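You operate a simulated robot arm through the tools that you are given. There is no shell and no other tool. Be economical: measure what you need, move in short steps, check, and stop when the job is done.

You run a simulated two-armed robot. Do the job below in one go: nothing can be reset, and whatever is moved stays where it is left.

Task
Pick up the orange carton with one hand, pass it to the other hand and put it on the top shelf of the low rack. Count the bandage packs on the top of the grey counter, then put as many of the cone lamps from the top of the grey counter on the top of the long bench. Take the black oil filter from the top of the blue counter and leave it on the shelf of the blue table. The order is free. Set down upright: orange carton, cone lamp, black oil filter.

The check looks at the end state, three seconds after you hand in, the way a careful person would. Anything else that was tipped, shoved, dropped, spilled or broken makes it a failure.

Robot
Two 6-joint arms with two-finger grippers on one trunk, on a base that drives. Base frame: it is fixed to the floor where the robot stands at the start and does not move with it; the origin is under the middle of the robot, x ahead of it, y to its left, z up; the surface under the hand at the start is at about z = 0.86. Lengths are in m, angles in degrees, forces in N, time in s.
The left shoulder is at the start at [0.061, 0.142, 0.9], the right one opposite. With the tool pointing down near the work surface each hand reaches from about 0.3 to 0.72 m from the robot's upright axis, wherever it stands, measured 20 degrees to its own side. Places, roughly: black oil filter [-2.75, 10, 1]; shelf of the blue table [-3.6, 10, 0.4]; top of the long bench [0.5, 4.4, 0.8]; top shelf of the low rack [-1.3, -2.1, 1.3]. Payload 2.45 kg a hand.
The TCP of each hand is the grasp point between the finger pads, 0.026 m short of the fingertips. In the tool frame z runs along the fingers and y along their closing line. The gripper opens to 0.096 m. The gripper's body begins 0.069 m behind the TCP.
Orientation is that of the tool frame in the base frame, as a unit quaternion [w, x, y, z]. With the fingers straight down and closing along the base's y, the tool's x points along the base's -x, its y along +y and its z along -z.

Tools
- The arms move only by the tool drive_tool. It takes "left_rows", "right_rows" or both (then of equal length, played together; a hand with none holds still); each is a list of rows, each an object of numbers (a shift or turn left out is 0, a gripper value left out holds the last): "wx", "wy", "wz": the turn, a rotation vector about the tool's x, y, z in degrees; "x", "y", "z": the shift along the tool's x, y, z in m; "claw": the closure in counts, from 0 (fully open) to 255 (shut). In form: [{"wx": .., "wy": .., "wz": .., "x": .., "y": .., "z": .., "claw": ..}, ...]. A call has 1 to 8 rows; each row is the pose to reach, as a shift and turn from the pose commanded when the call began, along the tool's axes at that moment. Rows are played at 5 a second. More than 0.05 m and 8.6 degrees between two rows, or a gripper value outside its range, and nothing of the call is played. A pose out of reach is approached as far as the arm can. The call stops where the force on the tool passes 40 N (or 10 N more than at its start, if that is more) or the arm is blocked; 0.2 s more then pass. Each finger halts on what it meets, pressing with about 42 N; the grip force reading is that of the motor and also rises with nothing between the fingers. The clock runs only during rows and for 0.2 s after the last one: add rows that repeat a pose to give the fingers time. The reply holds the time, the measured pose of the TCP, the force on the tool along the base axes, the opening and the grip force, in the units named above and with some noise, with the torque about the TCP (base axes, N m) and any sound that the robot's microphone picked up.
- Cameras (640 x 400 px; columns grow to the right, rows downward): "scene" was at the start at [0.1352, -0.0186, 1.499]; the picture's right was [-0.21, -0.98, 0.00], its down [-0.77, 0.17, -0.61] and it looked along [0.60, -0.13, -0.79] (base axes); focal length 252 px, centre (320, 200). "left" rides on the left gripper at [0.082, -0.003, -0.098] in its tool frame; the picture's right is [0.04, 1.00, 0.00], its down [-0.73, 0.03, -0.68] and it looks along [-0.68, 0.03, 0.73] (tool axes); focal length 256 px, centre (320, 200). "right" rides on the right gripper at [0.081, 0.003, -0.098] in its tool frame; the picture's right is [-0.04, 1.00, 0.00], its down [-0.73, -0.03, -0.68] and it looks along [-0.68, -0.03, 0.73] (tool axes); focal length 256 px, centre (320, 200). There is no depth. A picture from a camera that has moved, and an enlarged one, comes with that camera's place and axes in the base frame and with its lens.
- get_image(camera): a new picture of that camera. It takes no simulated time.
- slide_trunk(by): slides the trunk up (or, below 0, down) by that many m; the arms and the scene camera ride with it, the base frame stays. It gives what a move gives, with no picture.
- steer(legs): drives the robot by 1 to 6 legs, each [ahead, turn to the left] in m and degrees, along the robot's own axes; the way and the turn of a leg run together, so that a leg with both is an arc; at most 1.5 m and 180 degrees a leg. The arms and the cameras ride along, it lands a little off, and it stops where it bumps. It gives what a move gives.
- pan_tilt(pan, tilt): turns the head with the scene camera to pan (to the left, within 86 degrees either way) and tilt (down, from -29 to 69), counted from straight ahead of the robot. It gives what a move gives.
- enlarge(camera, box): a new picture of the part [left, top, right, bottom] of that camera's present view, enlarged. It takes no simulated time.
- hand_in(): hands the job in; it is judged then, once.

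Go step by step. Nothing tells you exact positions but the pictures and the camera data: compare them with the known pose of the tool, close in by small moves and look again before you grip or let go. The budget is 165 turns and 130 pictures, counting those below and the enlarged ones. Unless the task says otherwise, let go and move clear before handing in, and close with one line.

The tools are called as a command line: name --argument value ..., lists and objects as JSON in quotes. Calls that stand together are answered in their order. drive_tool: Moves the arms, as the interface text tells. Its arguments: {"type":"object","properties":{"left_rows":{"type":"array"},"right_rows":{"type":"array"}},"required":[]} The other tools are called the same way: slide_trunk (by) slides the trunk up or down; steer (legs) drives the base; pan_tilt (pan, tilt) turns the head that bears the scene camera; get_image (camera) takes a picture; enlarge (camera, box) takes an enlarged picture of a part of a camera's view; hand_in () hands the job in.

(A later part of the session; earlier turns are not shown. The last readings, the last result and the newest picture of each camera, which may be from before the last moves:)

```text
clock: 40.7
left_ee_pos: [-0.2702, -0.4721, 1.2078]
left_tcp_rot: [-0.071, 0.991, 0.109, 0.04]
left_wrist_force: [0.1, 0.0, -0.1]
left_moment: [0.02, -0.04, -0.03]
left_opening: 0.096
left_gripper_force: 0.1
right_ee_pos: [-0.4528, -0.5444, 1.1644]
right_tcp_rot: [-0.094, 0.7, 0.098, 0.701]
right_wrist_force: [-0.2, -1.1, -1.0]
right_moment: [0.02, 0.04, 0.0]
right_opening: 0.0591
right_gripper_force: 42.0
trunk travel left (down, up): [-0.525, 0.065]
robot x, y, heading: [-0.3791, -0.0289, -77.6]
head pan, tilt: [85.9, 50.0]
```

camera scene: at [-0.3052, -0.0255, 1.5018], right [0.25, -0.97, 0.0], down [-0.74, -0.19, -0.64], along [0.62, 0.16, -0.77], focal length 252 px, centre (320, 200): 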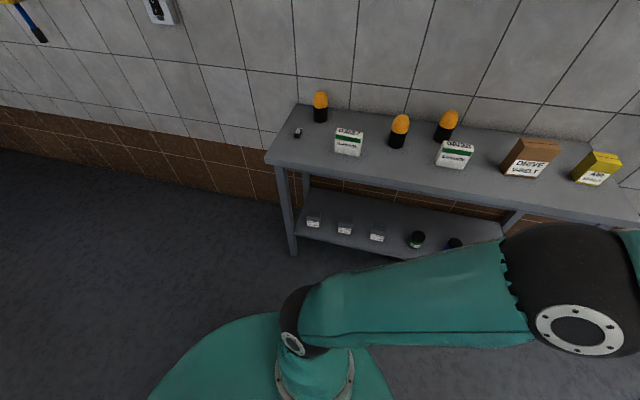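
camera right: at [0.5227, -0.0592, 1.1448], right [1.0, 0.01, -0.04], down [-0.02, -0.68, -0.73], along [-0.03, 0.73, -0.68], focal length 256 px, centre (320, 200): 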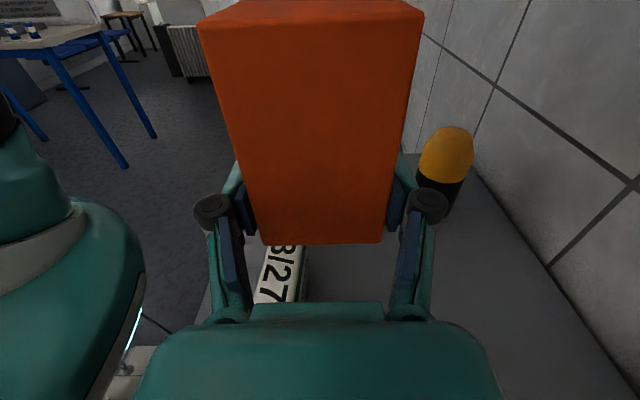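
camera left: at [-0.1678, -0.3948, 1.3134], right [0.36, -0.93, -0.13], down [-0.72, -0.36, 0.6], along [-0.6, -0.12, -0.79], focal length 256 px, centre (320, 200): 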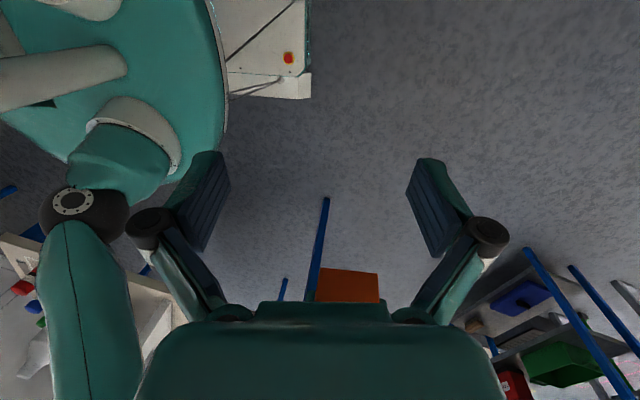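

That worked. I drive toward the rack on a slight diagonal, then look at its top shelf from closer.

steer --legs '[[0.15, 0], [0, -30], [0.55, 0]]'

pan_tilt --pan -15 --tilt 20

get_image --camera "scene"

```text
clock: 46.5
left_ee_pos: [-0.6328, -1.1385, 1.2086]
left_tcp_rot: [-0.06, 0.985, -0.15, 0.057]
left_wrist_force: [-0.2, 0.1, 0.0]
left_moment: [0.03, -0.03, 0.01]
left_opening: 0.096
left_gripper_force: 0.0
right_ee_pos: [-0.828, -1.1104, 1.167]
right_tcp_rot: [0.091, 0.702, -0.087, 0.701]
right_wrist_force: [0.1, 0.2, -0.9]
right_moment: [0.0, 0.03, 0.01]
right_opening: 0.0594
right_gripper_force: 41.7
trunk travel left (down, up): [-0.525, 0.065]
robot x, y, heading: [-0.5135, -0.7034, -107.2]
head pan, tilt: [85.9, 50.0]
```

```text
clock: 48.3
left_ee_pos: [-0.6326, -1.139, 1.2088]
left_tcp_rot: [-0.059, 0.985, -0.151, 0.056]
left_wrist_force: [-0.3, -0.4, -0.2]
left_moment: [-0.02, 0.02, -0.02]
left_opening: 0.0961
left_gripper_force: 0.0
right_ee_pos: [-0.8266, -1.1098, 1.1679]
right_tcp_rot: [0.092, 0.702, -0.087, 0.701]
right_wrist_force: [-0.3, -0.3, -0.7]
right_moment: [-0.01, 0.02, 0.0]
right_opening: 0.0592
right_gripper_force: 42.1
trunk travel left (down, up): [-0.525, 0.065]
robot x, y, heading: [-0.516, -0.7019, -107.4]
head pan, tilt: [-15.0, 20.0]
```

```text
95 pictures are left
camera scene: at [-0.5803, -0.8415, 1.5473], right [-0.84, 0.54, 0.0], down [0.18, 0.29, -0.94], along [-0.5, -0.79, -0.34], focal length 252 px, centre (320, 200)
```

scene: 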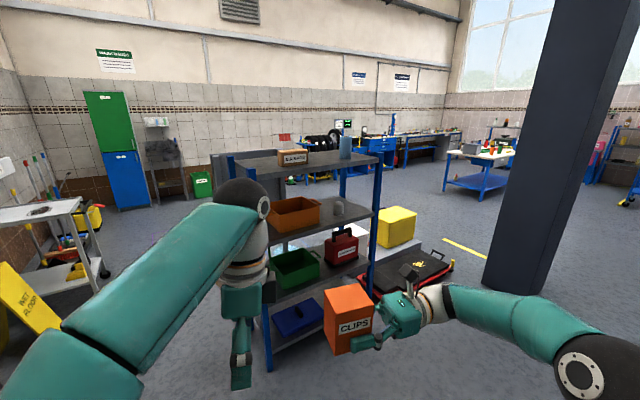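

The rack is right ahead; enlarge its top.

enlarge --camera "scene" --box '[205, 120, 405, 245]'

```text
3.20 times, centred on (305, 182) of scene
camera zoom: at [-0.5803, -0.8415, 1.5473], right [-0.84, 0.54, 0.0], down [0.18, 0.29, -0.94], along [-0.5, -0.79, -0.34], focal length 808 px, centre (368, 256)
```

zoom: 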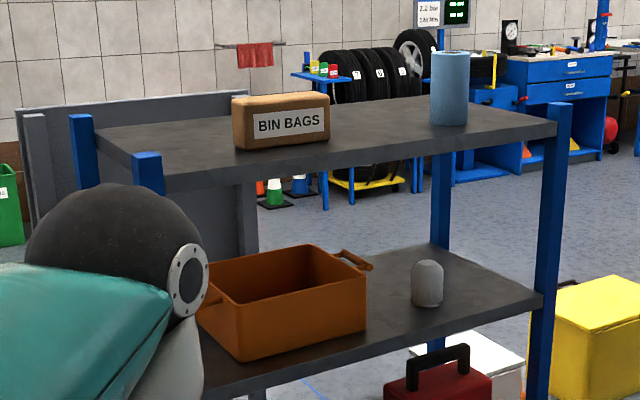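

I need a better range, but first I swing the right hand so it points forward with the carton, and shift the left hand aside.

drive_tool --left_rows '[{"x": 0.02}, {"x": 0.04}, {"x": 0.06}, {"x": 0.08}, {"x": 0.1}, {"x": 0.12}, {"x": 0.12}, {"x": 0.12}]' --right_rows '[{"wx": -8.5, "z": -0.01}, {"wx": -17, "z": -0.02, "x": 0.01}, {"wx": -25.5, "z": -0.03, "x": 0.02}, {"wx": -34, "z": -0.04, "x": 0.03}, {"wx": -42.5, "z": -0.05, "x": 0.04}, {"wx": -51, "z": -0.06, "x": 0.05}, {"wx": -59.5, "z": -0.07, "x": 0.06}, {"wx": -68, "z": -0.08, "x": 0.07}]'

get_image --camera "scene"

```text
clock: 50.1
left_ee_pos: [-0.5194, -1.1746, 1.2186]
left_tcp_rot: [-0.058, 0.985, -0.15, 0.056]
left_wrist_force: [-0.6, -0.1, 0.6]
left_moment: [-0.02, -0.01, 0.02]
left_opening: 0.0959
left_gripper_force: 0.0
right_ee_pos: [-0.904, -1.0875, 1.2391]
right_tcp_rot: [0.468, 0.531, -0.464, 0.532]
right_wrist_force: [-0.3, 0.2, -0.6]
right_moment: [0.03, -0.06, -0.01]
right_opening: 0.0589
right_gripper_force: 41.8
trunk travel left (down, up): [-0.525, 0.065]
robot x, y, heading: [-0.5125, -0.7033, -107.4]
head pan, tilt: [-15.0, 20.0]
```

```text
93 pictures are left
camera scene: at [-0.5795, -0.8406, 1.5474], right [-0.84, 0.54, 0.0], down [0.18, 0.29, -0.94], along [-0.5, -0.79, -0.34], focal length 252 px, centre (320, 200)
```

scene: 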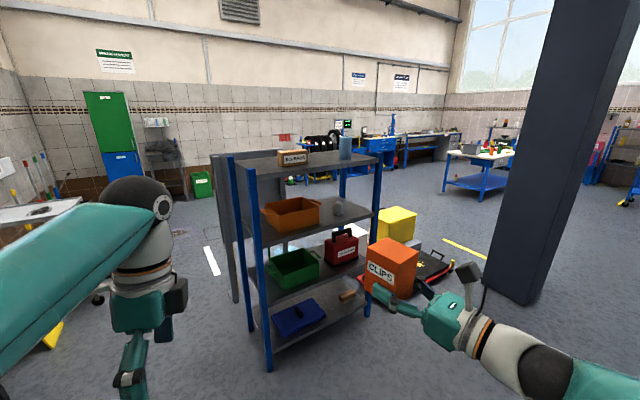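

The rack's front edge is about y≈−1.95, shelf z≈1.27. I finish the rotation with the carton raised, then drive nearer.

drive_tool --right_rows '[{"wx": -8.5, "x": 0.03}, {"wx": -17, "x": 0.06}, {"wx": -22, "x": 0.1}, {"wx": -22, "x": 0.13}, {"wx": -22, "x": 0.15}, {"wx": -22, "x": 0.15}]'

steer --legs '[[0, -19], [0.6, 0], [0, 27]]'

get_image --camera "scene"

get_image --camera "right"

```text
clock: 51.5
left_ee_pos: [-0.5202, -1.175, 1.2179]
left_tcp_rot: [-0.058, 0.985, -0.152, 0.056]
left_wrist_force: [0.7, 0.6, -0.6]
left_moment: [0.03, 0.0, -0.01]
left_opening: 0.096
left_gripper_force: 0.0
right_ee_pos: [-0.9402, -1.077, 1.3815]
right_tcp_rot: [0.559, 0.434, -0.555, 0.436]
right_wrist_force: [-0.4, 0.4, -0.7]
right_moment: [-0.01, 0.01, -0.02]
right_opening: 0.0592
right_gripper_force: 41.8
right hand out of reach, approached as far as the arm can: row 3, 4, 5, 6
trunk travel left (down, up): [-0.525, 0.065]
robot x, y, heading: [-0.5117, -0.7035, -107.5]
head pan, tilt: [-15.0, 20.0]
```

```text
clock: 52.5
left_ee_pos: [-0.5663, -1.1713, 1.2197]
left_tcp_rot: [-0.056, 0.977, -0.199, 0.06]
left_wrist_force: [-1.1, 0.4, 0.7]
left_moment: [0.01, -0.03, -0.03]
left_opening: 0.0961
left_gripper_force: 0.2
right_ee_pos: [-0.9739, -1.0331, 1.3812]
right_tcp_rot: [0.581, 0.404, -0.577, 0.407]
right_wrist_force: [0.2, 0.1, -1.0]
right_moment: [0.05, 0.01, 0.03]
right_opening: 0.0588
right_gripper_force: 41.9
trunk travel left (down, up): [-0.525, 0.065]
robot x, y, heading: [-0.5081, -0.707, -112.6]
head pan, tilt: [-15.0, 20.0]
stopped in leg 1: the robot was blocked; the commanded pose is now the measured one
```

```text
92 pictures are left
camera scene: at [-0.5905, -0.8348, 1.5473], right [-0.79, 0.61, 0.0], down [0.21, 0.27, -0.94], along [-0.58, -0.74, -0.34], focal length 252 px, centre (320, 200)
```

scene: 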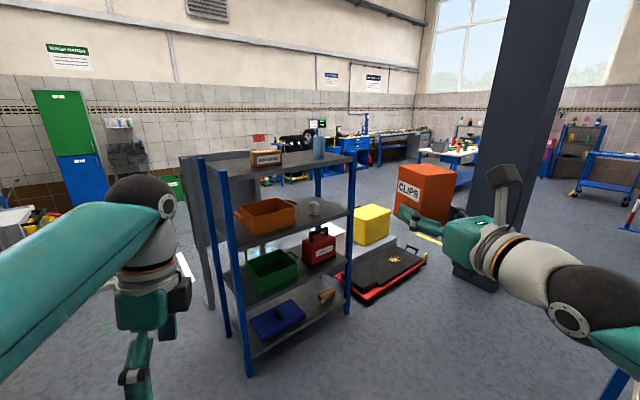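

```text
91 pictures are left
camera right: at [-0.9435, -0.9399, 1.4616], right [-0.94, 0.34, -0.04], down [0.26, 0.62, -0.74], along [-0.23, -0.7, -0.67], focal length 256 px, centre (320, 200)
```

right: 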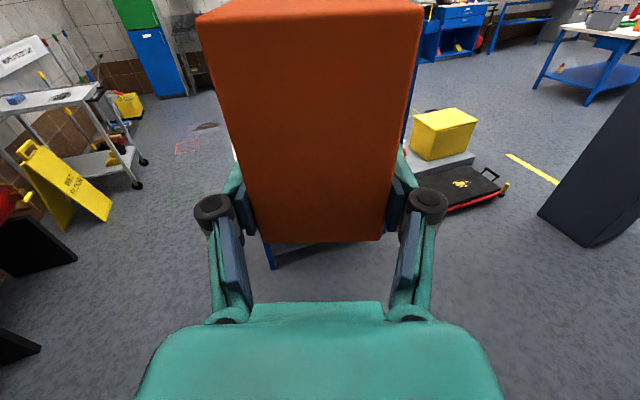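

The right elbow seems to have come near the white table's corner. I look at it.

pan_tilt --pan -80 --tilt 35

get_image --camera "scene"

```text
clock: 53.9
left_ee_pos: [-0.5661, -1.1723, 1.2207]
left_tcp_rot: [-0.054, 0.977, -0.2, 0.059]
left_wrist_force: [0.1, -0.6, -0.4]
left_moment: [0.01, 0.02, 0.04]
left_opening: 0.0961
left_gripper_force: 0.1
right_ee_pos: [-0.9739, -1.0335, 1.3815]
right_tcp_rot: [0.581, 0.404, -0.577, 0.408]
right_wrist_force: [-0.1, 0.0, -1.4]
right_moment: [0.01, 0.0, 0.02]
right_opening: 0.059
right_gripper_force: 41.8
trunk travel left (down, up): [-0.525, 0.065]
robot x, y, heading: [-0.5089, -0.7042, -112.8]
head pan, tilt: [-80.0, 35.0]
```

```text
90 pictures are left
camera scene: at [-0.6186, -0.7422, 1.5235], right [0.22, 0.98, 0.0], down [0.56, -0.13, -0.82], along [-0.8, 0.18, -0.57], focal length 252 px, centre (320, 200)
```

scene: 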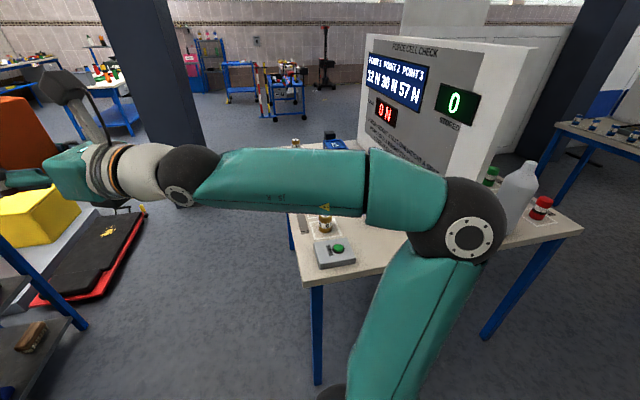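

The elbow sits over the table edge by the bottle. I turn back left (moving the elbow away from the table), then go forward before turning again.

steer --legs '[[0, 14], [0.45, 0]]'

get_image --camera "scene"

```text
clock: 54.9
left_ee_pos: [-0.5168, -1.1755, 1.2212]
left_tcp_rot: [-0.058, 0.985, -0.149, 0.056]
left_wrist_force: [0.6, -0.3, -1.0]
left_moment: [0.01, 0.04, 0.0]
left_opening: 0.0961
left_gripper_force: 0.0
right_ee_pos: [-0.9397, -1.0789, 1.3815]
right_tcp_rot: [0.56, 0.434, -0.555, 0.436]
right_wrist_force: [-0.1, 0.2, -1.2]
right_moment: [0.03, -0.02, -0.03]
right_opening: 0.0588
right_gripper_force: 42.2
trunk travel left (down, up): [-0.525, 0.065]
robot x, y, heading: [-0.5135, -0.7005, -107.2]
head pan, tilt: [-80.0, 35.0]
stopped in leg 1: the robot was blocked; the commanded pose is now the measured one
```

```text
89 pictures are left
camera scene: at [-0.6169, -0.7522, 1.5235], right [0.13, 0.99, 0.0], down [0.57, -0.07, -0.82], along [-0.81, 0.1, -0.57], focal length 252 px, centre (320, 200)
```

scene: 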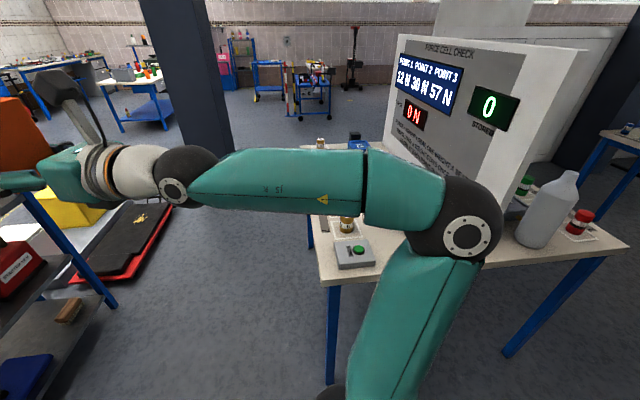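

No contact is visible — the elbow is about 0.2 m short of the table. I look at the left side too before trying again.

pan_tilt --pan 80 --tilt 45

get_image --camera "scene"

get_image --camera "left"

```text
clock: 57.4
left_ee_pos: [-0.5179, -1.1756, 1.221]
left_tcp_rot: [-0.058, 0.985, -0.15, 0.056]
left_wrist_force: [0.5, 0.7, -0.1]
left_moment: [0.0, -0.03, 0.0]
left_opening: 0.096
left_gripper_force: 0.0
right_ee_pos: [-0.9394, -1.0776, 1.3819]
right_tcp_rot: [0.559, 0.434, -0.555, 0.437]
right_wrist_force: [0.2, -0.7, -0.6]
right_moment: [0.0, 0.03, -0.02]
right_opening: 0.0594
right_gripper_force: 41.6
trunk travel left (down, up): [-0.525, 0.065]
robot x, y, heading: [-0.5132, -0.7043, -107.4]
head pan, tilt: [80.0, 45.0]
```

```text
88 pictures are left
camera scene: at [-0.4576, -0.8, 1.5087], right [-0.46, -0.89, 0.0], down [-0.63, 0.32, -0.71], along [0.63, -0.32, -0.71], focal length 252 px, centre (320, 200)
```

scene: 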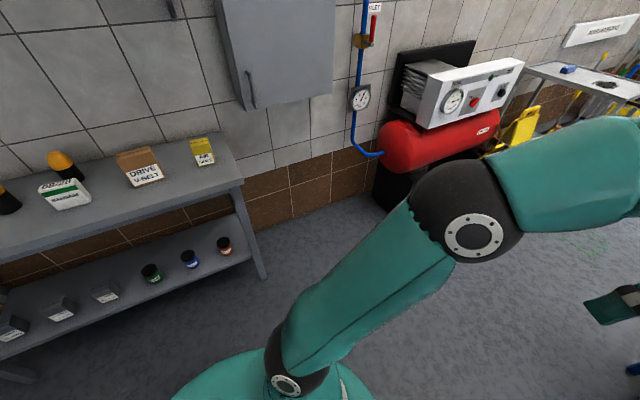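

```text
87 pictures are left
camera left: at [-0.4527, -1.206, 1.3256], right [-0.25, -0.96, -0.13], down [-0.79, 0.13, 0.6], along [-0.56, 0.25, -0.79], focal length 256 px, centre (320, 200)
```

left: 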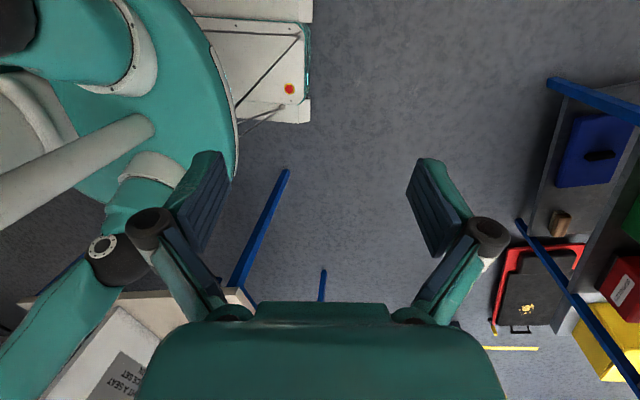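

Nothing touches on either side. Retry with a small arc forward, which worked before.

steer --legs '[[0.1, 0]]'

steer --legs '[[0.3, 0]]'

```text
clock: 58.5
left_ee_pos: [-0.5484, -1.2723, 1.2197]
left_tcp_rot: [-0.06, 0.985, -0.149, 0.057]
left_wrist_force: [0.0, 0.0, -0.3]
left_moment: [0.05, -0.02, -0.01]
left_opening: 0.096
left_gripper_force: 0.2
right_ee_pos: [-0.9683, -1.1773, 1.3823]
right_tcp_rot: [0.559, 0.435, -0.555, 0.437]
right_wrist_force: [0.0, -1.3, -1.9]
right_moment: [-0.03, 0.02, 0.01]
right_opening: 0.0588
right_gripper_force: 42.6
trunk travel left (down, up): [-0.525, 0.065]
robot x, y, heading: [-0.5447, -0.8012, -107.3]
head pan, tilt: [80.0, 45.0]
```

```text
clock: 60.6
left_ee_pos: [-0.636, -1.5567, 1.2205]
left_tcp_rot: [-0.059, 0.985, -0.149, 0.056]
left_wrist_force: [0.8, -0.3, 0.1]
left_moment: [0.02, 0.01, -0.01]
left_opening: 0.0961
left_gripper_force: 0.0
right_ee_pos: [-1.0568, -1.4608, 1.3812]
right_tcp_rot: [0.558, 0.435, -0.555, 0.437]
right_wrist_force: [-0.6, -0.3, -1.2]
right_moment: [0.0, 0.0, 0.02]
right_opening: 0.0588
right_gripper_force: 42.3
trunk travel left (down, up): [-0.525, 0.065]
robot x, y, heading: [-0.6306, -1.0818, -107.0]
head pan, tilt: [80.0, 45.0]
```

Straight drives work. I retract the left hand a bit, then sidestep right via a turn.

drive_tool --left_rows '[{"y": -0.03}, {"y": -0.06}, {"y": -0.09}, {"y": -0.1}]'

steer --legs '[[0, -38], [0.45, 0]]'

```text
clock: 61.6
left_ee_pos: [-0.6082, -1.4591, 1.2361]
left_tcp_rot: [-0.058, 0.986, -0.149, 0.055]
left_wrist_force: [-0.5, 0.6, 0.0]
left_moment: [0.0, -0.01, 0.0]
left_opening: 0.0962
left_gripper_force: 0.0
right_ee_pos: [-1.0577, -1.4602, 1.3824]
right_tcp_rot: [0.559, 0.434, -0.555, 0.437]
right_wrist_force: [-0.1, 0.4, -1.0]
right_moment: [0.01, 0.01, -0.03]
right_opening: 0.059
right_gripper_force: 41.9
trunk travel left (down, up): [-0.525, 0.065]
robot x, y, heading: [-0.6325, -1.0827, -107.0]
head pan, tilt: [80.0, 45.0]
```

```text
clock: 62.6
left_ee_pos: [-0.636, -1.4586, 1.2371]
left_tcp_rot: [-0.056, 0.979, -0.188, 0.058]
left_wrist_force: [-1.0, -0.3, 0.5]
left_moment: [0.02, 0.02, 0.02]
left_opening: 0.0961
left_gripper_force: 0.1
right_ee_pos: [-1.0829, -1.4253, 1.3844]
right_tcp_rot: [0.576, 0.411, -0.572, 0.415]
right_wrist_force: [-1.0, 0.0, -1.1]
right_moment: [0.04, -0.01, 0.04]
right_opening: 0.059
right_gripper_force: 42.1
trunk travel left (down, up): [-0.525, 0.065]
robot x, y, heading: [-0.6262, -1.0838, -111.1]
head pan, tilt: [80.0, 45.0]
stopped in leg 1: the robot was blocked; the commanded pose is now the measured one
```

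The turn again stopped at ~4° without visible contact; I try several small turn legs.

steer --legs '[[0, -4], [0, -4], [0, -4], [0, -4], [0, -4], [0, -4]]'

```text
clock: 63.6
left_ee_pos: [-0.6599, -1.4581, 1.2375]
left_tcp_rot: [-0.055, 0.972, -0.22, 0.059]
left_wrist_force: [-0.2, -0.1, 0.6]
left_moment: [0.02, 0.01, -0.03]
left_opening: 0.0959
left_gripper_force: 0.1
right_ee_pos: [-1.1052, -1.3924, 1.3834]
right_tcp_rot: [0.589, 0.391, -0.587, 0.396]
right_wrist_force: [0.3, -0.2, -1.0]
right_moment: [0.02, 0.0, 0.03]
right_opening: 0.059
right_gripper_force: 41.7
trunk travel left (down, up): [-0.525, 0.065]
robot x, y, heading: [-0.6286, -1.0813, -114.9]
head pan, tilt: [80.0, 45.0]
stopped in leg 1: the robot was blocked; the commanded pose is now the measured one
```

Perhaps the right arm near its reach limit trips the stop. I raise the trunk and lower the hand relative to it for a comfortable pose, then retry.

slide_trunk --by 0.06

drive_tool --right_rows '[{"x": -0.03}, {"x": -0.06}, {"x": -0.08}, {"x": -0.08}]' --left_rows '[{"z": 0.03}, {"z": 0.06}, {"z": 0.1}, {"z": 0.1}]'

steer --legs '[[0, -28], [0.4, 0]]'

```text
clock: 64.6
left_ee_pos: [-0.6604, -1.4585, 1.297]
left_tcp_rot: [-0.054, 0.972, -0.22, 0.06]
left_wrist_force: [-0.6, -0.4, 0.4]
left_moment: [0.02, 0.01, 0.0]
left_opening: 0.0958
left_gripper_force: 0.0
right_ee_pos: [-1.1057, -1.3932, 1.4448]
right_tcp_rot: [0.589, 0.391, -0.586, 0.396]
right_wrist_force: [0.2, 0.1, -0.9]
right_moment: [0.03, 0.0, -0.04]
right_opening: 0.0591
right_gripper_force: 42.7
trunk travel left (down, up): [-0.585, 0.005]
robot x, y, heading: [-0.6286, -1.0853, -114.8]
head pan, tilt: [80.0, 45.0]
```

```text
clock: 65.6
left_ee_pos: [-0.6471, -1.453, 1.1986]
left_tcp_rot: [-0.055, 0.972, -0.22, 0.06]
left_wrist_force: [0.7, 0.8, 0.1]
left_moment: [-0.02, -0.02, 0.03]
left_opening: 0.096
left_gripper_force: 0.1
right_ee_pos: [-1.1036, -1.3943, 1.3634]
right_tcp_rot: [0.589, 0.391, -0.586, 0.396]
right_wrist_force: [-0.2, -0.3, -0.1]
right_moment: [0.04, 0.01, 0.01]
right_opening: 0.0591
right_gripper_force: 42.1
trunk travel left (down, up): [-0.585, 0.005]
robot x, y, heading: [-0.6267, -1.0848, -114.7]
head pan, tilt: [80.0, 45.0]
```

```text
clock: 67.3
left_ee_pos: [-0.7882, -1.4173, 1.1998]
left_tcp_rot: [-0.042, 0.91, -0.407, 0.069]
left_wrist_force: [-0.6, 0.0, -0.3]
left_moment: [-0.06, -0.03, -0.04]
left_opening: 0.0959
left_gripper_force: 0.0
right_ee_pos: [-1.1853, -1.1846, 1.3639]
right_tcp_rot: [0.655, 0.267, -0.652, 0.272]
right_wrist_force: [-0.5, 0.5, -1.3]
right_moment: [0.01, -0.03, 0.01]
right_opening: 0.0589
right_gripper_force: 41.9
trunk travel left (down, up): [-0.585, 0.005]
robot x, y, heading: [-0.6197, -1.0926, -137.2]
head pan, tilt: [80.0, 45.0]
stopped in leg 1: the robot was blocked; the commanded pose is now the measured one
```

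Better. Now drive along this diagonal and turn back toward the rack.

steer --legs '[[0.48, 0]]'

steer --legs '[[0, 20]]'

pan_tilt --pan 10 --tilt 25

get_image --camera "scene"

```text
clock: 70.2
left_ee_pos: [-1.1427, -1.7432, 1.2001]
left_tcp_rot: [-0.041, 0.908, -0.411, 0.07]
left_wrist_force: [-0.6, 0.6, 0.0]
left_moment: [0.06, 0.0, 0.01]
left_opening: 0.0958
left_gripper_force: 0.0
right_ee_pos: [-1.5382, -1.5088, 1.3641]
right_tcp_rot: [0.656, 0.266, -0.654, 0.269]
right_wrist_force: [0.8, 0.3, -1.3]
right_moment: [0.05, -0.05, 0.02]
right_opening: 0.0589
right_gripper_force: 41.7
trunk travel left (down, up): [-0.585, 0.005]
robot x, y, heading: [-0.9724, -1.418, -137.6]
head pan, tilt: [80.0, 45.0]
```

```text
clock: 71.9
left_ee_pos: [-1.0236, -1.783, 1.2013]
left_tcp_rot: [-0.052, 0.965, -0.249, 0.061]
left_wrist_force: [0.1, 1.2, -0.7]
left_moment: [-0.01, 0.0, -0.04]
left_opening: 0.096
left_gripper_force: 0.0
right_ee_pos: [-1.4749, -1.6976, 1.3648]
right_tcp_rot: [0.599, 0.376, -0.598, 0.378]
right_wrist_force: [0.1, 0.1, -0.4]
right_moment: [0.02, 0.0, 0.0]
right_opening: 0.0594
right_gripper_force: 42.3
trunk travel left (down, up): [-0.585, 0.005]
robot x, y, heading: [-0.982, -1.4161, -118.0]
head pan, tilt: [80.0, 45.0]
stopped in leg 1: the robot was blocked; the commanded pose is now the measured one
```

```text
clock: 73.3
left_ee_pos: [-1.0219, -1.783, 1.202]
left_tcp_rot: [-0.052, 0.965, -0.248, 0.062]
left_wrist_force: [-0.9, -0.5, 0.4]
left_moment: [0.01, -0.02, -0.01]
left_opening: 0.0959
left_gripper_force: 0.1
right_ee_pos: [-1.4758, -1.6965, 1.3654]
right_tcp_rot: [0.6, 0.374, -0.598, 0.377]
right_wrist_force: [0.3, -0.6, -0.4]
right_moment: [0.02, -0.02, -0.03]
right_opening: 0.059
right_gripper_force: 42.1
trunk travel left (down, up): [-0.585, 0.005]
robot x, y, heading: [-0.9789, -1.4152, -117.9]
head pan, tilt: [10.0, 25.0]
```

```text
86 pictures are left
camera scene: at [-1.0362, -1.5576, 1.5992], right [-0.95, 0.31, 0.0], down [0.13, 0.4, -0.91], along [-0.28, -0.86, -0.42], focal length 252 px, centre (320, 200)
```

scene: 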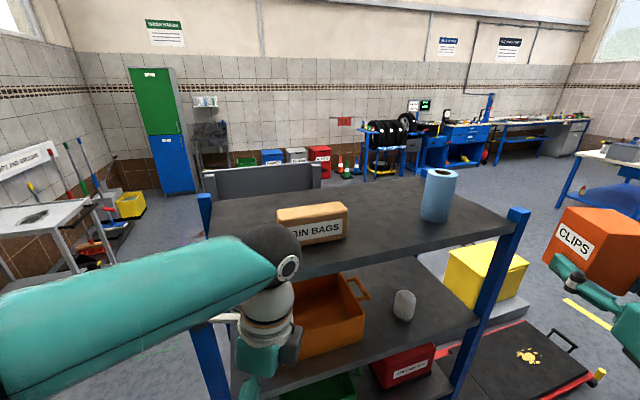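

The shelf gap between BIN BAGS (right end x≈−1.26) and the cup (x≈−1.46) at y≈−1.99 is free. I move the carton over there, staying high, and look.

drive_tool --right_rows '[{"y": -0.045, "wx": 3}, {"y": -0.09, "wx": 6}, {"y": -0.135, "z": 0.01, "wx": 9}, {"y": -0.17, "z": 0.035, "wx": 12}, {"y": -0.2, "z": 0.07, "wx": 14}, {"y": -0.215, "z": 0.11, "wx": 14}, {"y": -0.225, "z": 0.15, "wx": 14}, {"y": -0.2326, "z": 0.18, "wx": 14}]'

get_image --camera "scene"

get_image --camera "right"

```text
clock: 75.1
left_ee_pos: [-1.0232, -1.7847, 1.2017]
left_tcp_rot: [-0.054, 0.965, -0.249, 0.062]
left_wrist_force: [-0.1, 0.3, -0.1]
left_moment: [0.04, 0.0, -0.02]
left_opening: 0.096
left_gripper_force: 0.1
right_ee_pos: [-1.3978, -1.958, 1.3677]
right_tcp_rot: [0.539, 0.457, -0.537, 0.461]
right_wrist_force: [0.1, -0.4, -0.7]
right_moment: [0.04, -0.02, 0.02]
right_opening: 0.0592
right_gripper_force: 42.3
right hand out of reach, approached as far as the arm can: row 1, 2, 3, 4, 5, 6, 7, 8
trunk travel left (down, up): [-0.585, 0.005]
robot x, y, heading: [-0.9797, -1.4139, -118.1]
head pan, tilt: [10.0, 25.0]
```

```text
85 pictures are left
camera scene: at [-1.0366, -1.5597, 1.599], right [-0.95, 0.31, 0.0], down [0.13, 0.4, -0.91], along [-0.28, -0.86, -0.42], focal length 252 px, centre (320, 200)
```

scene: 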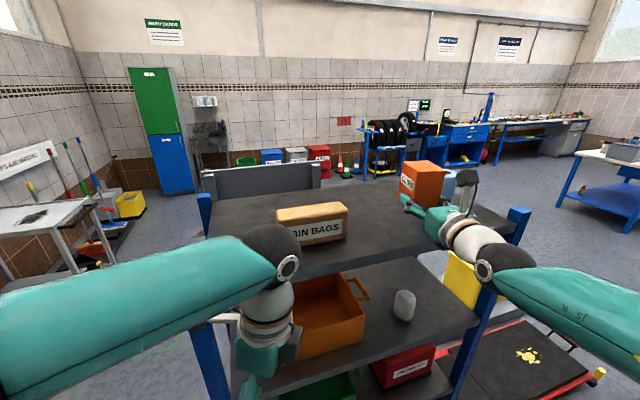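

```text
84 pictures are left
camera right: at [-1.385, -1.862, 1.4478], right [-0.99, 0.16, -0.04], down [0.14, 0.66, -0.74], along [-0.09, -0.73, -0.67], focal length 256 px, centre (320, 200)
```

right: 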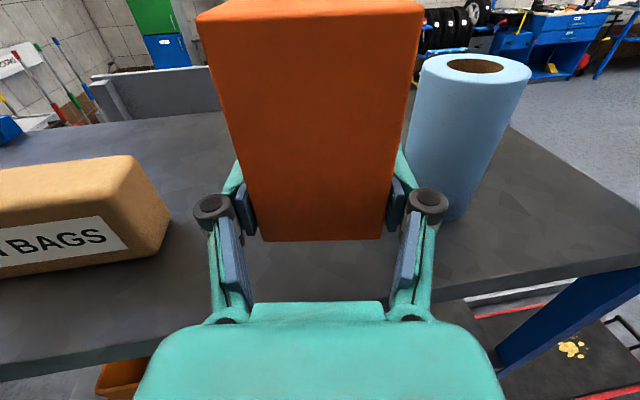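

The gap is confirmed; the carton needs to go 4 cm deeper and 3 cm toward the bags side.

drive_tool --right_rows '[{"y": -0.02, "z": 0.0}, {"y": -0.038, "z": 0.01}, {"y": -0.038, "z": 0.025}, {"y": -0.038, "z": 0.042}, {"y": -0.038, "z": 0.042, "x": -0.02}]'

get_image --camera "right"

enlarge --camera "scene" --box '[270, 140, 550, 315]'

```text
clock: 76.3
left_ee_pos: [-1.0228, -1.7833, 1.2011]
left_tcp_rot: [-0.052, 0.965, -0.248, 0.061]
left_wrist_force: [0.7, 0.4, -1.5]
left_moment: [-0.01, 0.0, 0.0]
left_opening: 0.0957
left_gripper_force: 0.0
right_ee_pos: [-1.4083, -2.0032, 1.3513]
right_tcp_rot: [0.541, 0.455, -0.538, 0.459]
right_wrist_force: [0.0, 0.4, -0.5]
right_moment: [0.01, 0.04, 0.0]
right_opening: 0.0592
right_gripper_force: 41.9
right hand out of reach, approached as far as the arm can: row 1, 2, 3, 4, 5
trunk travel left (down, up): [-0.585, 0.005]
robot x, y, heading: [-0.9831, -1.4165, -117.8]
head pan, tilt: [10.0, 25.0]
```

```text
83 pictures are left
camera right: at [-1.3943, -1.9056, 1.4315], right [-0.99, 0.17, -0.04], down [0.14, 0.66, -0.74], along [-0.09, -0.73, -0.67], focal length 256 px, centre (320, 200)
```

right: 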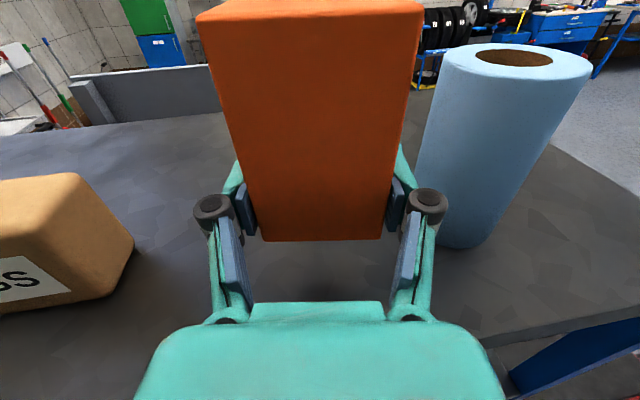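

```text
2.29 times, centred on (410, 228) of scene
camera zoom: at [-1.0367, -1.5576, 1.5993], right [-0.95, 0.31, 0.0], down [0.13, 0.4, -0.91], along [-0.28, -0.86, -0.42], focal length 577 px, centre (114, 137)
```

zoom: 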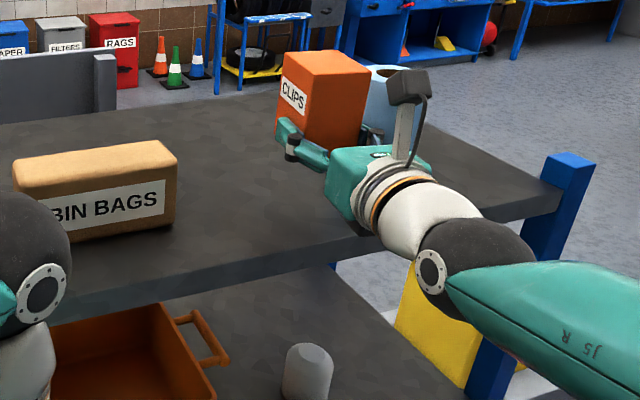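

The arm is at its limit sideways, but this spot is free: fingers clear the paper roll by ~2 cm and I'll only open part way. Lower carefully.

drive_tool --right_rows '[{"x": -0.015}, {"x": -0.03}, {"x": -0.04}, {"x": -0.045}]'

get_image --camera "right"

enlarge --camera "scene" --box '[350, 140, 510, 240]'

```text
clock: 77.3
left_ee_pos: [-1.0223, -1.7838, 1.2025]
left_tcp_rot: [-0.053, 0.965, -0.249, 0.062]
left_wrist_force: [-0.1, 0.2, -0.6]
left_moment: [-0.03, 0.01, 0.01]
left_opening: 0.0962
left_gripper_force: 0.0
right_ee_pos: [-1.4228, -2.0036, 1.3066]
right_tcp_rot: [0.546, 0.449, -0.543, 0.453]
right_wrist_force: [0.7, 0.1, -0.8]
right_moment: [0.0, 0.0, -0.03]
right_opening: 0.0592
right_gripper_force: 41.7
right hand out of reach, approached as far as the arm can: row 1, 2, 3, 4
trunk travel left (down, up): [-0.585, 0.005]
robot x, y, heading: [-0.9799, -1.4139, -117.7]
head pan, tilt: [10.0, 25.0]
```

```text
81 pictures are left
camera right: at [-1.4071, -1.9063, 1.3867], right [-0.98, 0.19, -0.04], down [0.16, 0.66, -0.74], along [-0.11, -0.73, -0.67], focal length 256 px, centre (320, 200)
```

right: 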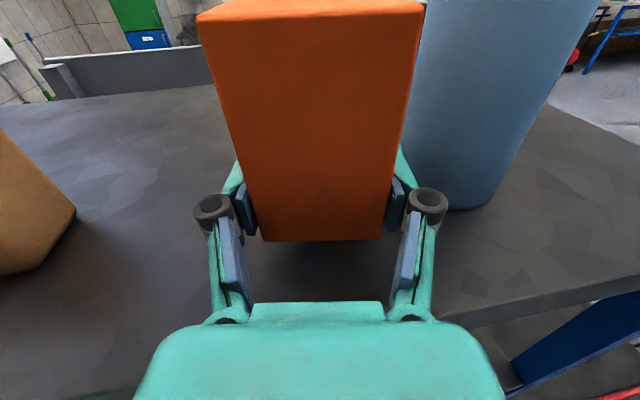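

```text
4.00 times, centred on (430, 190) of scene
camera zoom: at [-1.0362, -1.5581, 1.5992], right [-0.95, 0.31, 0.0], down [0.13, 0.4, -0.91], along [-0.28, -0.86, -0.42], focal length 1010 px, centre (-120, 240)
```

zoom: 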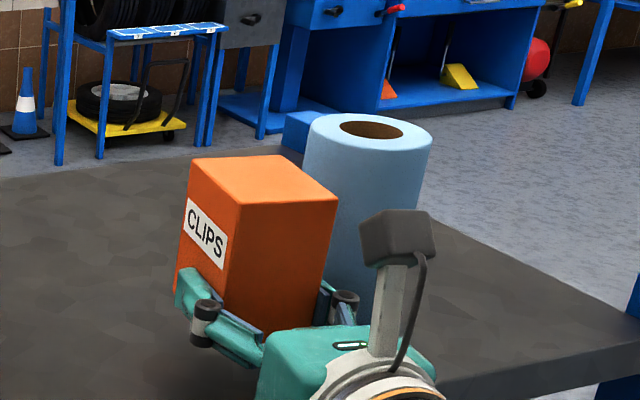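

The hand drifts toward the roll when lowered. I lift 3 cm and rotate the base 4° left, which shifts the carton ~4 cm toward the middle of the gap.

drive_tool --right_rows '[{"x": 0.015}, {"x": 0.03}]'

steer --legs '[[0, 4]]'

get_image --camera "right"

```text
clock: 77.9
left_ee_pos: [-1.0231, -1.7824, 1.2026]
left_tcp_rot: [-0.052, 0.966, -0.248, 0.06]
left_wrist_force: [0.2, -0.3, -0.1]
left_moment: [0.01, -0.02, 0.0]
left_opening: 0.0959
left_gripper_force: 0.1
right_ee_pos: [-1.4249, -2.0029, 1.3371]
right_tcp_rot: [0.547, 0.448, -0.545, 0.451]
right_wrist_force: [0.0, -0.9, -1.3]
right_moment: [0.06, -0.03, 0.02]
right_opening: 0.0593
right_gripper_force: 41.8
right hand out of reach, approached as far as the arm can: row 1
trunk travel left (down, up): [-0.585, 0.005]
robot x, y, heading: [-0.9827, -1.4158, -117.8]
head pan, tilt: [10.0, 25.0]
```

```text
clock: 78.8
left_ee_pos: [-0.995, -1.7848, 1.2018]
left_tcp_rot: [-0.055, 0.974, -0.213, 0.06]
left_wrist_force: [0.6, 0.8, -0.4]
left_moment: [-0.01, 0.03, 0.01]
left_opening: 0.0959
left_gripper_force: 0.1
right_ee_pos: [-1.3819, -2.031, 1.3378]
right_tcp_rot: [0.529, 0.469, -0.526, 0.472]
right_wrist_force: [0.0, 0.2, -1.4]
right_moment: [0.0, -0.02, 0.02]
right_opening: 0.059
right_gripper_force: 42.2
trunk travel left (down, up): [-0.585, 0.005]
robot x, y, heading: [-0.9839, -1.418, -114.0]
head pan, tilt: [10.0, 25.0]
```

```text
79 pictures are left
camera right: at [-1.3738, -1.9342, 1.418], right [-0.99, 0.12, -0.04], down [0.11, 0.67, -0.74], along [-0.06, -0.74, -0.67], focal length 256 px, centre (320, 200)
```

right: 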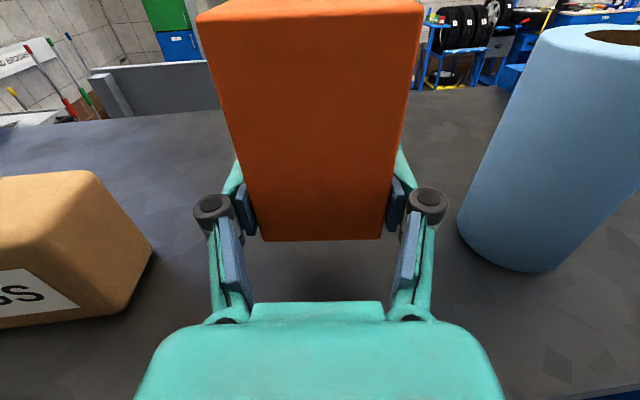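

Well centred now. Lower toward the shelf in small steps.

drive_tool --right_rows '[{"x": -0.012}, {"x": -0.024}, {"x": -0.032}, {"x": -0.032}]'

get_image --camera "right"

enlarge --camera "scene" --box '[320, 140, 480, 240]'

```text
clock: 79.8
left_ee_pos: [-0.996, -1.7848, 1.2028]
left_tcp_rot: [-0.054, 0.974, -0.214, 0.059]
left_wrist_force: [0.3, -0.1, -0.7]
left_moment: [-0.02, 0.01, 0.01]
left_opening: 0.0962
left_gripper_force: 0.0
right_ee_pos: [-1.3829, -2.033, 1.3085]
right_tcp_rot: [0.531, 0.467, -0.526, 0.473]
right_wrist_force: [-1.3, -5.8, 13.3]
right_moment: [0.9, -0.27, -0.06]
right_opening: 0.0589
right_gripper_force: 42.1
trunk travel left (down, up): [-0.585, 0.005]
robot x, y, heading: [-0.9839, -1.4106, -113.7]
head pan, tilt: [10.0, 25.0]
```

```text
78 pictures are left
camera right: at [-1.375, -1.9342, 1.3878], right [-0.99, 0.12, -0.04], down [0.11, 0.66, -0.74], along [-0.06, -0.74, -0.67], focal length 256 px, centre (320, 200)
```

right: 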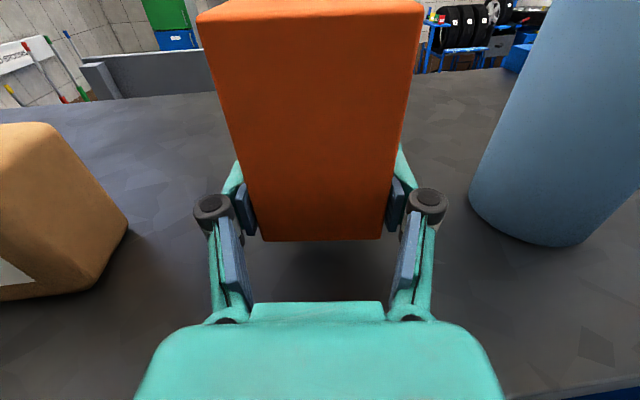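

```text
4.00 times, centred on (400, 190) of scene
camera zoom: at [-1.0289, -1.56, 1.5995], right [-0.97, 0.24, 0.0], down [0.1, 0.41, -0.91], along [-0.22, -0.88, -0.42], focal length 1010 px, centre (0, 240)
```

zoom: 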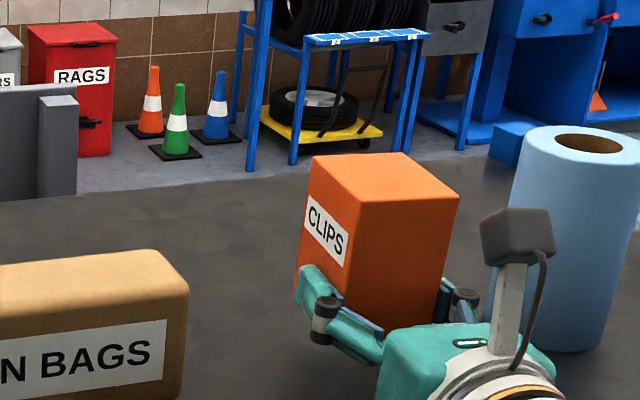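

Contact: 13 N upward, so the carton is on the shelf (z≈1.283). Open partway and back straight out.

drive_tool --right_rows '[{"claw": 200}, {"claw": 120}, {"claw": 45}, {"claw": 45}, {"claw": 45}]'

get_image --camera "right"

```text
clock: 81.0
left_ee_pos: [-0.9948, -1.785, 1.2035]
left_tcp_rot: [-0.054, 0.974, -0.213, 0.059]
left_wrist_force: [0.4, 0.3, -0.4]
left_moment: [-0.02, -0.02, -0.02]
left_opening: 0.0959
left_gripper_force: 0.0
right_ee_pos: [-1.383, -2.0319, 1.3085]
right_tcp_rot: [0.531, 0.467, -0.526, 0.472]
right_wrist_force: [-4.0, -9.5, 22.7]
right_moment: [1.59, -0.42, 0.09]
right_opening: 0.0791
right_gripper_force: 0.1
trunk travel left (down, up): [-0.585, 0.005]
robot x, y, heading: [-0.9836, -1.4144, -113.9]
head pan, tilt: [10.0, 25.0]
```

```text
76 pictures are left
camera right: at [-1.3749, -1.9341, 1.3878], right [-0.99, 0.12, -0.04], down [0.11, 0.66, -0.74], along [-0.06, -0.74, -0.67], focal length 256 px, centre (320, 200)
```

right: 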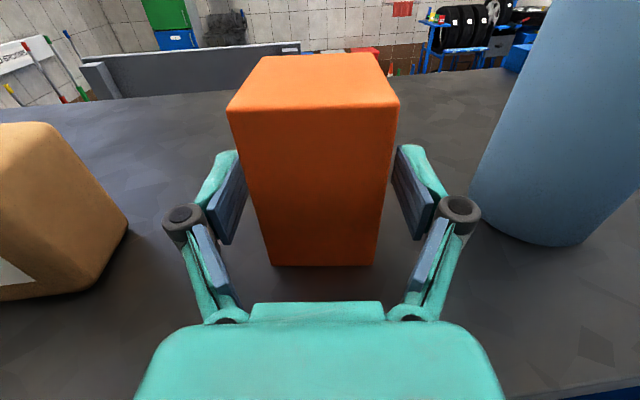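

The carton stands free on the shelf; the residual force is the wrist touching the shelf edge. Raise slightly and withdraw straight back.

drive_tool --right_rows '[{"x": 0.01}, {"x": 0.02}, {"x": 0.02, "z": -0.03}, {"x": 0.02, "z": -0.06}, {"x": 0.03, "z": -0.1}, {"x": 0.03, "z": -0.14}, {"x": 0.03, "z": -0.17}]'

get_image --camera "right"

get_image --camera "scene"

```text
clock: 82.6
left_ee_pos: [-0.9967, -1.7841, 1.2025]
left_tcp_rot: [-0.053, 0.974, -0.213, 0.059]
left_wrist_force: [0.4, -0.2, 0.6]
left_moment: [0.0, -0.03, -0.03]
left_opening: 0.096
left_gripper_force: 0.0
right_ee_pos: [-1.3616, -1.8613, 1.3343]
right_tcp_rot: [0.53, 0.468, -0.527, 0.471]
right_wrist_force: [-0.3, 1.1, -0.9]
right_moment: [-0.01, 0.0, -0.02]
right_opening: 0.0789
right_gripper_force: 0.1
trunk travel left (down, up): [-0.585, 0.005]
robot x, y, heading: [-0.9832, -1.4166, -113.9]
head pan, tilt: [10.0, 25.0]
```

```text
75 pictures are left
camera right: at [-1.3529, -1.7639, 1.4149], right [-0.99, 0.12, -0.04], down [0.11, 0.67, -0.74], along [-0.06, -0.74, -0.67], focal length 256 px, centre (320, 200)
```

right: 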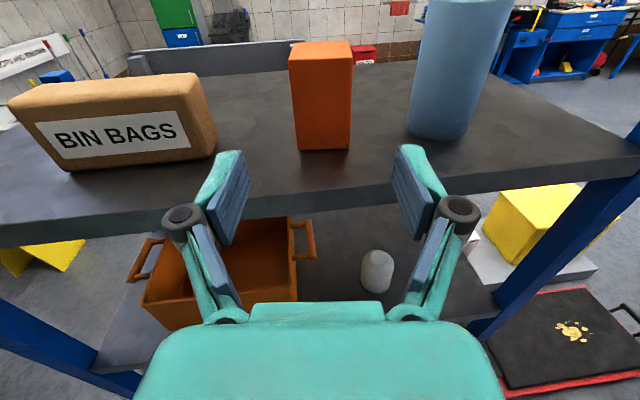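

```text
74 pictures are left
camera scene: at [-1.0292, -1.5586, 1.5994], right [-0.97, 0.24, 0.0], down [0.1, 0.41, -0.91], along [-0.22, -0.88, -0.42], focal length 252 px, centre (320, 200)
```

scene: 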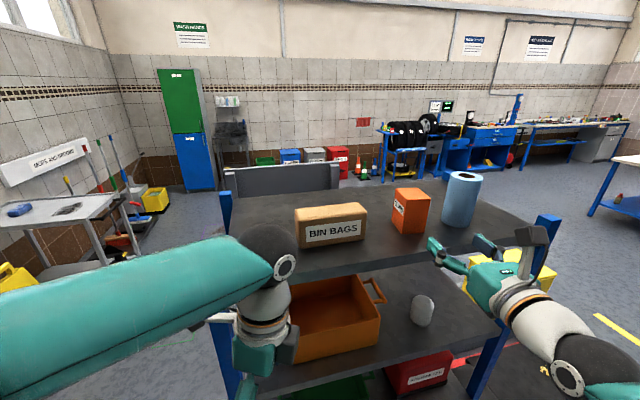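

The orange carton stands upright on the top shelf, clear of its neighbours. I back off and reorient the right hand to point down.

steer --legs '[[-0.35, 0]]'

drive_tool --right_rows '[{"wy": -8.5, "x": -0.02}, {"wy": -17, "x": -0.04}, {"wy": -25.5, "x": -0.06}, {"wy": -34, "x": -0.08}, {"wy": -42.5, "x": -0.1}, {"wy": -51, "x": -0.12}, {"wy": -59.5, "x": -0.14}, {"wy": -68, "x": -0.16}]'

```text
clock: 84.9
left_ee_pos: [-0.8544, -1.4616, 1.2021]
left_tcp_rot: [-0.053, 0.973, -0.215, 0.059]
left_wrist_force: [0.4, 0.0, 0.3]
left_moment: [-0.01, 0.02, -0.05]
left_opening: 0.0961
left_gripper_force: 0.1
right_ee_pos: [-1.219, -1.5398, 1.3343]
right_tcp_rot: [0.531, 0.467, -0.528, 0.471]
right_wrist_force: [0.6, 0.2, 0.0]
right_moment: [0.02, -0.01, -0.01]
right_opening: 0.0793
right_gripper_force: 0.0
trunk travel left (down, up): [-0.585, 0.005]
robot x, y, heading: [-0.8403, -1.0947, -114.3]
head pan, tilt: [10.0, 25.0]
```

```text
clock: 86.7
left_ee_pos: [-0.8553, -1.4639, 1.2021]
left_tcp_rot: [-0.056, 0.973, -0.215, 0.06]
left_wrist_force: [-0.5, -0.5, 0.3]
left_moment: [0.04, 0.0, 0.02]
left_opening: 0.096
left_gripper_force: 0.1
right_ee_pos: [-1.2195, -1.5438, 1.1716]
right_tcp_rot: [-0.143, -0.651, 0.734, -0.128]
right_wrist_force: [-0.1, -0.5, 0.4]
right_moment: [0.02, 0.01, 0.02]
right_opening: 0.0791
right_gripper_force: 0.1
right hand out of reach, approached as far as the arm can: row 2
trunk travel left (down, up): [-0.585, 0.005]
robot x, y, heading: [-0.8411, -1.0931, -114.3]
head pan, tilt: [10.0, 25.0]
```

Finish pointing the right hand down and level the left hand too.

drive_tool --right_rows '[{"wy": -8}, {"wy": -16}, {"wy": -22}, {"wy": -22}]' --left_rows '[{"wx": -3, "wy": -2}, {"wx": -6, "wy": -4}, {"wx": -9, "wy": -6}, {"wx": -9, "wy": -6, "z": 0.03}]'

drive_tool --right_rows '[{"wz": -8.5}, {"wz": -17}, {"wz": -25.5}, {"wz": -34}, {"wz": -42.5}, {"wz": -51}, {"wz": -59.5}, {"wz": -68, "claw": 0}]'

steer --legs '[[-1.0, 0]]'

```text
clock: 87.7
left_ee_pos: [-0.8508, -1.4588, 1.1724]
left_tcp_rot: [0.01, 0.976, -0.216, -0.009]
left_wrist_force: [0.1, -0.1, -0.4]
left_moment: [-0.02, -0.01, -0.01]
left_opening: 0.096
left_gripper_force: 0.0
right_ee_pos: [-1.2196, -1.5426, 1.1751]
right_tcp_rot: [-0.001, -0.664, 0.748, -0.002]
right_wrist_force: [0.0, 0.1, -0.5]
right_moment: [0.01, -0.03, 0.01]
right_opening: 0.0789
right_gripper_force: 0.0
trunk travel left (down, up): [-0.585, 0.005]
robot x, y, heading: [-0.8418, -1.0917, -114.3]
head pan, tilt: [10.0, 25.0]
```

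```text
clock: 89.5
left_ee_pos: [-0.8511, -1.4605, 1.1723]
left_tcp_rot: [0.01, 0.977, -0.215, -0.008]
left_wrist_force: [-0.1, -0.2, 0.4]
left_moment: [0.01, 0.02, -0.01]
left_opening: 0.0962
left_gripper_force: 0.1
right_ee_pos: [-1.2206, -1.542, 1.1749]
right_tcp_rot: [0.003, 0.969, -0.248, 0.001]
right_wrist_force: [-0.9, 0.0, -0.3]
right_moment: [0.01, 0.0, 0.01]
right_opening: 0.0961
right_gripper_force: 0.1
trunk travel left (down, up): [-0.585, 0.005]
robot x, y, heading: [-0.8401, -1.0904, -114.1]
head pan, tilt: [10.0, 25.0]
```

```text
clock: 94.7
left_ee_pos: [-0.445, -0.5476, 1.1722]
left_tcp_rot: [0.011, 0.978, -0.209, -0.008]
left_wrist_force: [0.7, 0.7, -0.7]
left_moment: [-0.02, -0.02, 0.01]
left_opening: 0.0961
left_gripper_force: 0.0
right_ee_pos: [-0.8143, -0.6343, 1.1736]
right_tcp_rot: [0.003, 0.97, -0.243, 0.001]
right_wrist_force: [1.1, 0.2, 0.1]
right_moment: [-0.04, 0.0, 0.02]
right_opening: 0.096
right_gripper_force: 0.0
trunk travel left (down, up): [-0.585, 0.005]
robot x, y, heading: [-0.4383, -0.1751, -113.4]
head pan, tilt: [10.0, 25.0]
```

Both hands point down. Now turn left toward the counter.

steer --legs '[[0, 134]]'

pan_tilt --pan -10 --tilt 45

get_image --camera "scene"

```text
clock: 98.5
left_ee_pos: [-0.1006, -0.327, 1.1719]
left_tcp_rot: [0.014, 0.93, 0.369, -0.003]
left_wrist_force: [0.9, 0.5, -0.8]
left_moment: [-0.03, 0.07, -0.02]
left_opening: 0.096
left_gripper_force: 0.0
right_ee_pos: [-0.1608, -0.6986, 1.1744]
right_tcp_rot: [0.002, 0.942, 0.336, 0.001]
right_wrist_force: [1.1, -0.1, 1.0]
right_moment: [-0.04, 0.09, 0.03]
right_opening: 0.0959
right_gripper_force: 0.0
trunk travel left (down, up): [-0.585, 0.005]
robot x, y, heading: [-0.4763, -0.2102, -44.0]
head pan, tilt: [10.0, 25.0]
stopped in leg 1: the robot was blocked; the commanded pose is now the measured one
```

```text
clock: 99.3
left_ee_pos: [-0.1036, -0.3275, 1.172]
left_tcp_rot: [0.014, 0.929, 0.369, -0.002]
left_wrist_force: [0.4, -0.3, -0.5]
left_moment: [-0.01, 0.0, -0.02]
left_opening: 0.0959
left_gripper_force: 0.1
right_ee_pos: [-0.1651, -0.7012, 1.1755]
right_tcp_rot: [0.001, 0.942, 0.336, 0.003]
right_wrist_force: [-0.9, -0.1, -0.8]
right_moment: [-0.01, 0.0, -0.01]
right_opening: 0.0962
right_gripper_force: 0.1
trunk travel left (down, up): [-0.585, 0.005]
robot x, y, heading: [-0.4775, -0.211, -44.1]
head pan, tilt: [-10.0, 45.0]
```

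```text
73 pictures are left
camera scene: at [-0.383, -0.3199, 1.5688], right [-0.81, -0.59, 0.0], down [-0.42, 0.57, -0.71], along [0.42, -0.57, -0.71], focal length 252 px, centre (320, 200)
```

scene: 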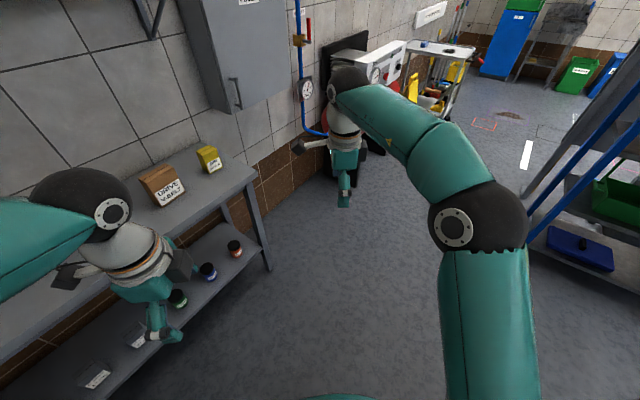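

It stopped at −44° without visible contact again. I continue turning in smaller legs.

steer --legs '[[0, 15], [0, 15]]'

```text
clock: 101.7
left_ee_pos: [-0.0903, -0.1244, 1.1736]
left_tcp_rot: [0.014, 0.8, 0.6, 0.003]
left_wrist_force: [-0.3, 0.6, 1.0]
left_moment: [0.01, -0.02, -0.01]
left_opening: 0.0961
left_gripper_force: 0.1
right_ee_pos: [0.0449, -0.477, 1.1757]
right_tcp_rot: [0.001, 0.821, 0.571, 0.003]
right_wrist_force: [0.2, -0.6, 0.4]
right_moment: [-0.04, 0.0, 0.02]
right_opening: 0.0958
right_gripper_force: 0.1
trunk travel left (down, up): [-0.585, 0.005]
robot x, y, heading: [-0.4764, -0.2332, -13.6]
head pan, tilt: [-10.0, 45.0]
```

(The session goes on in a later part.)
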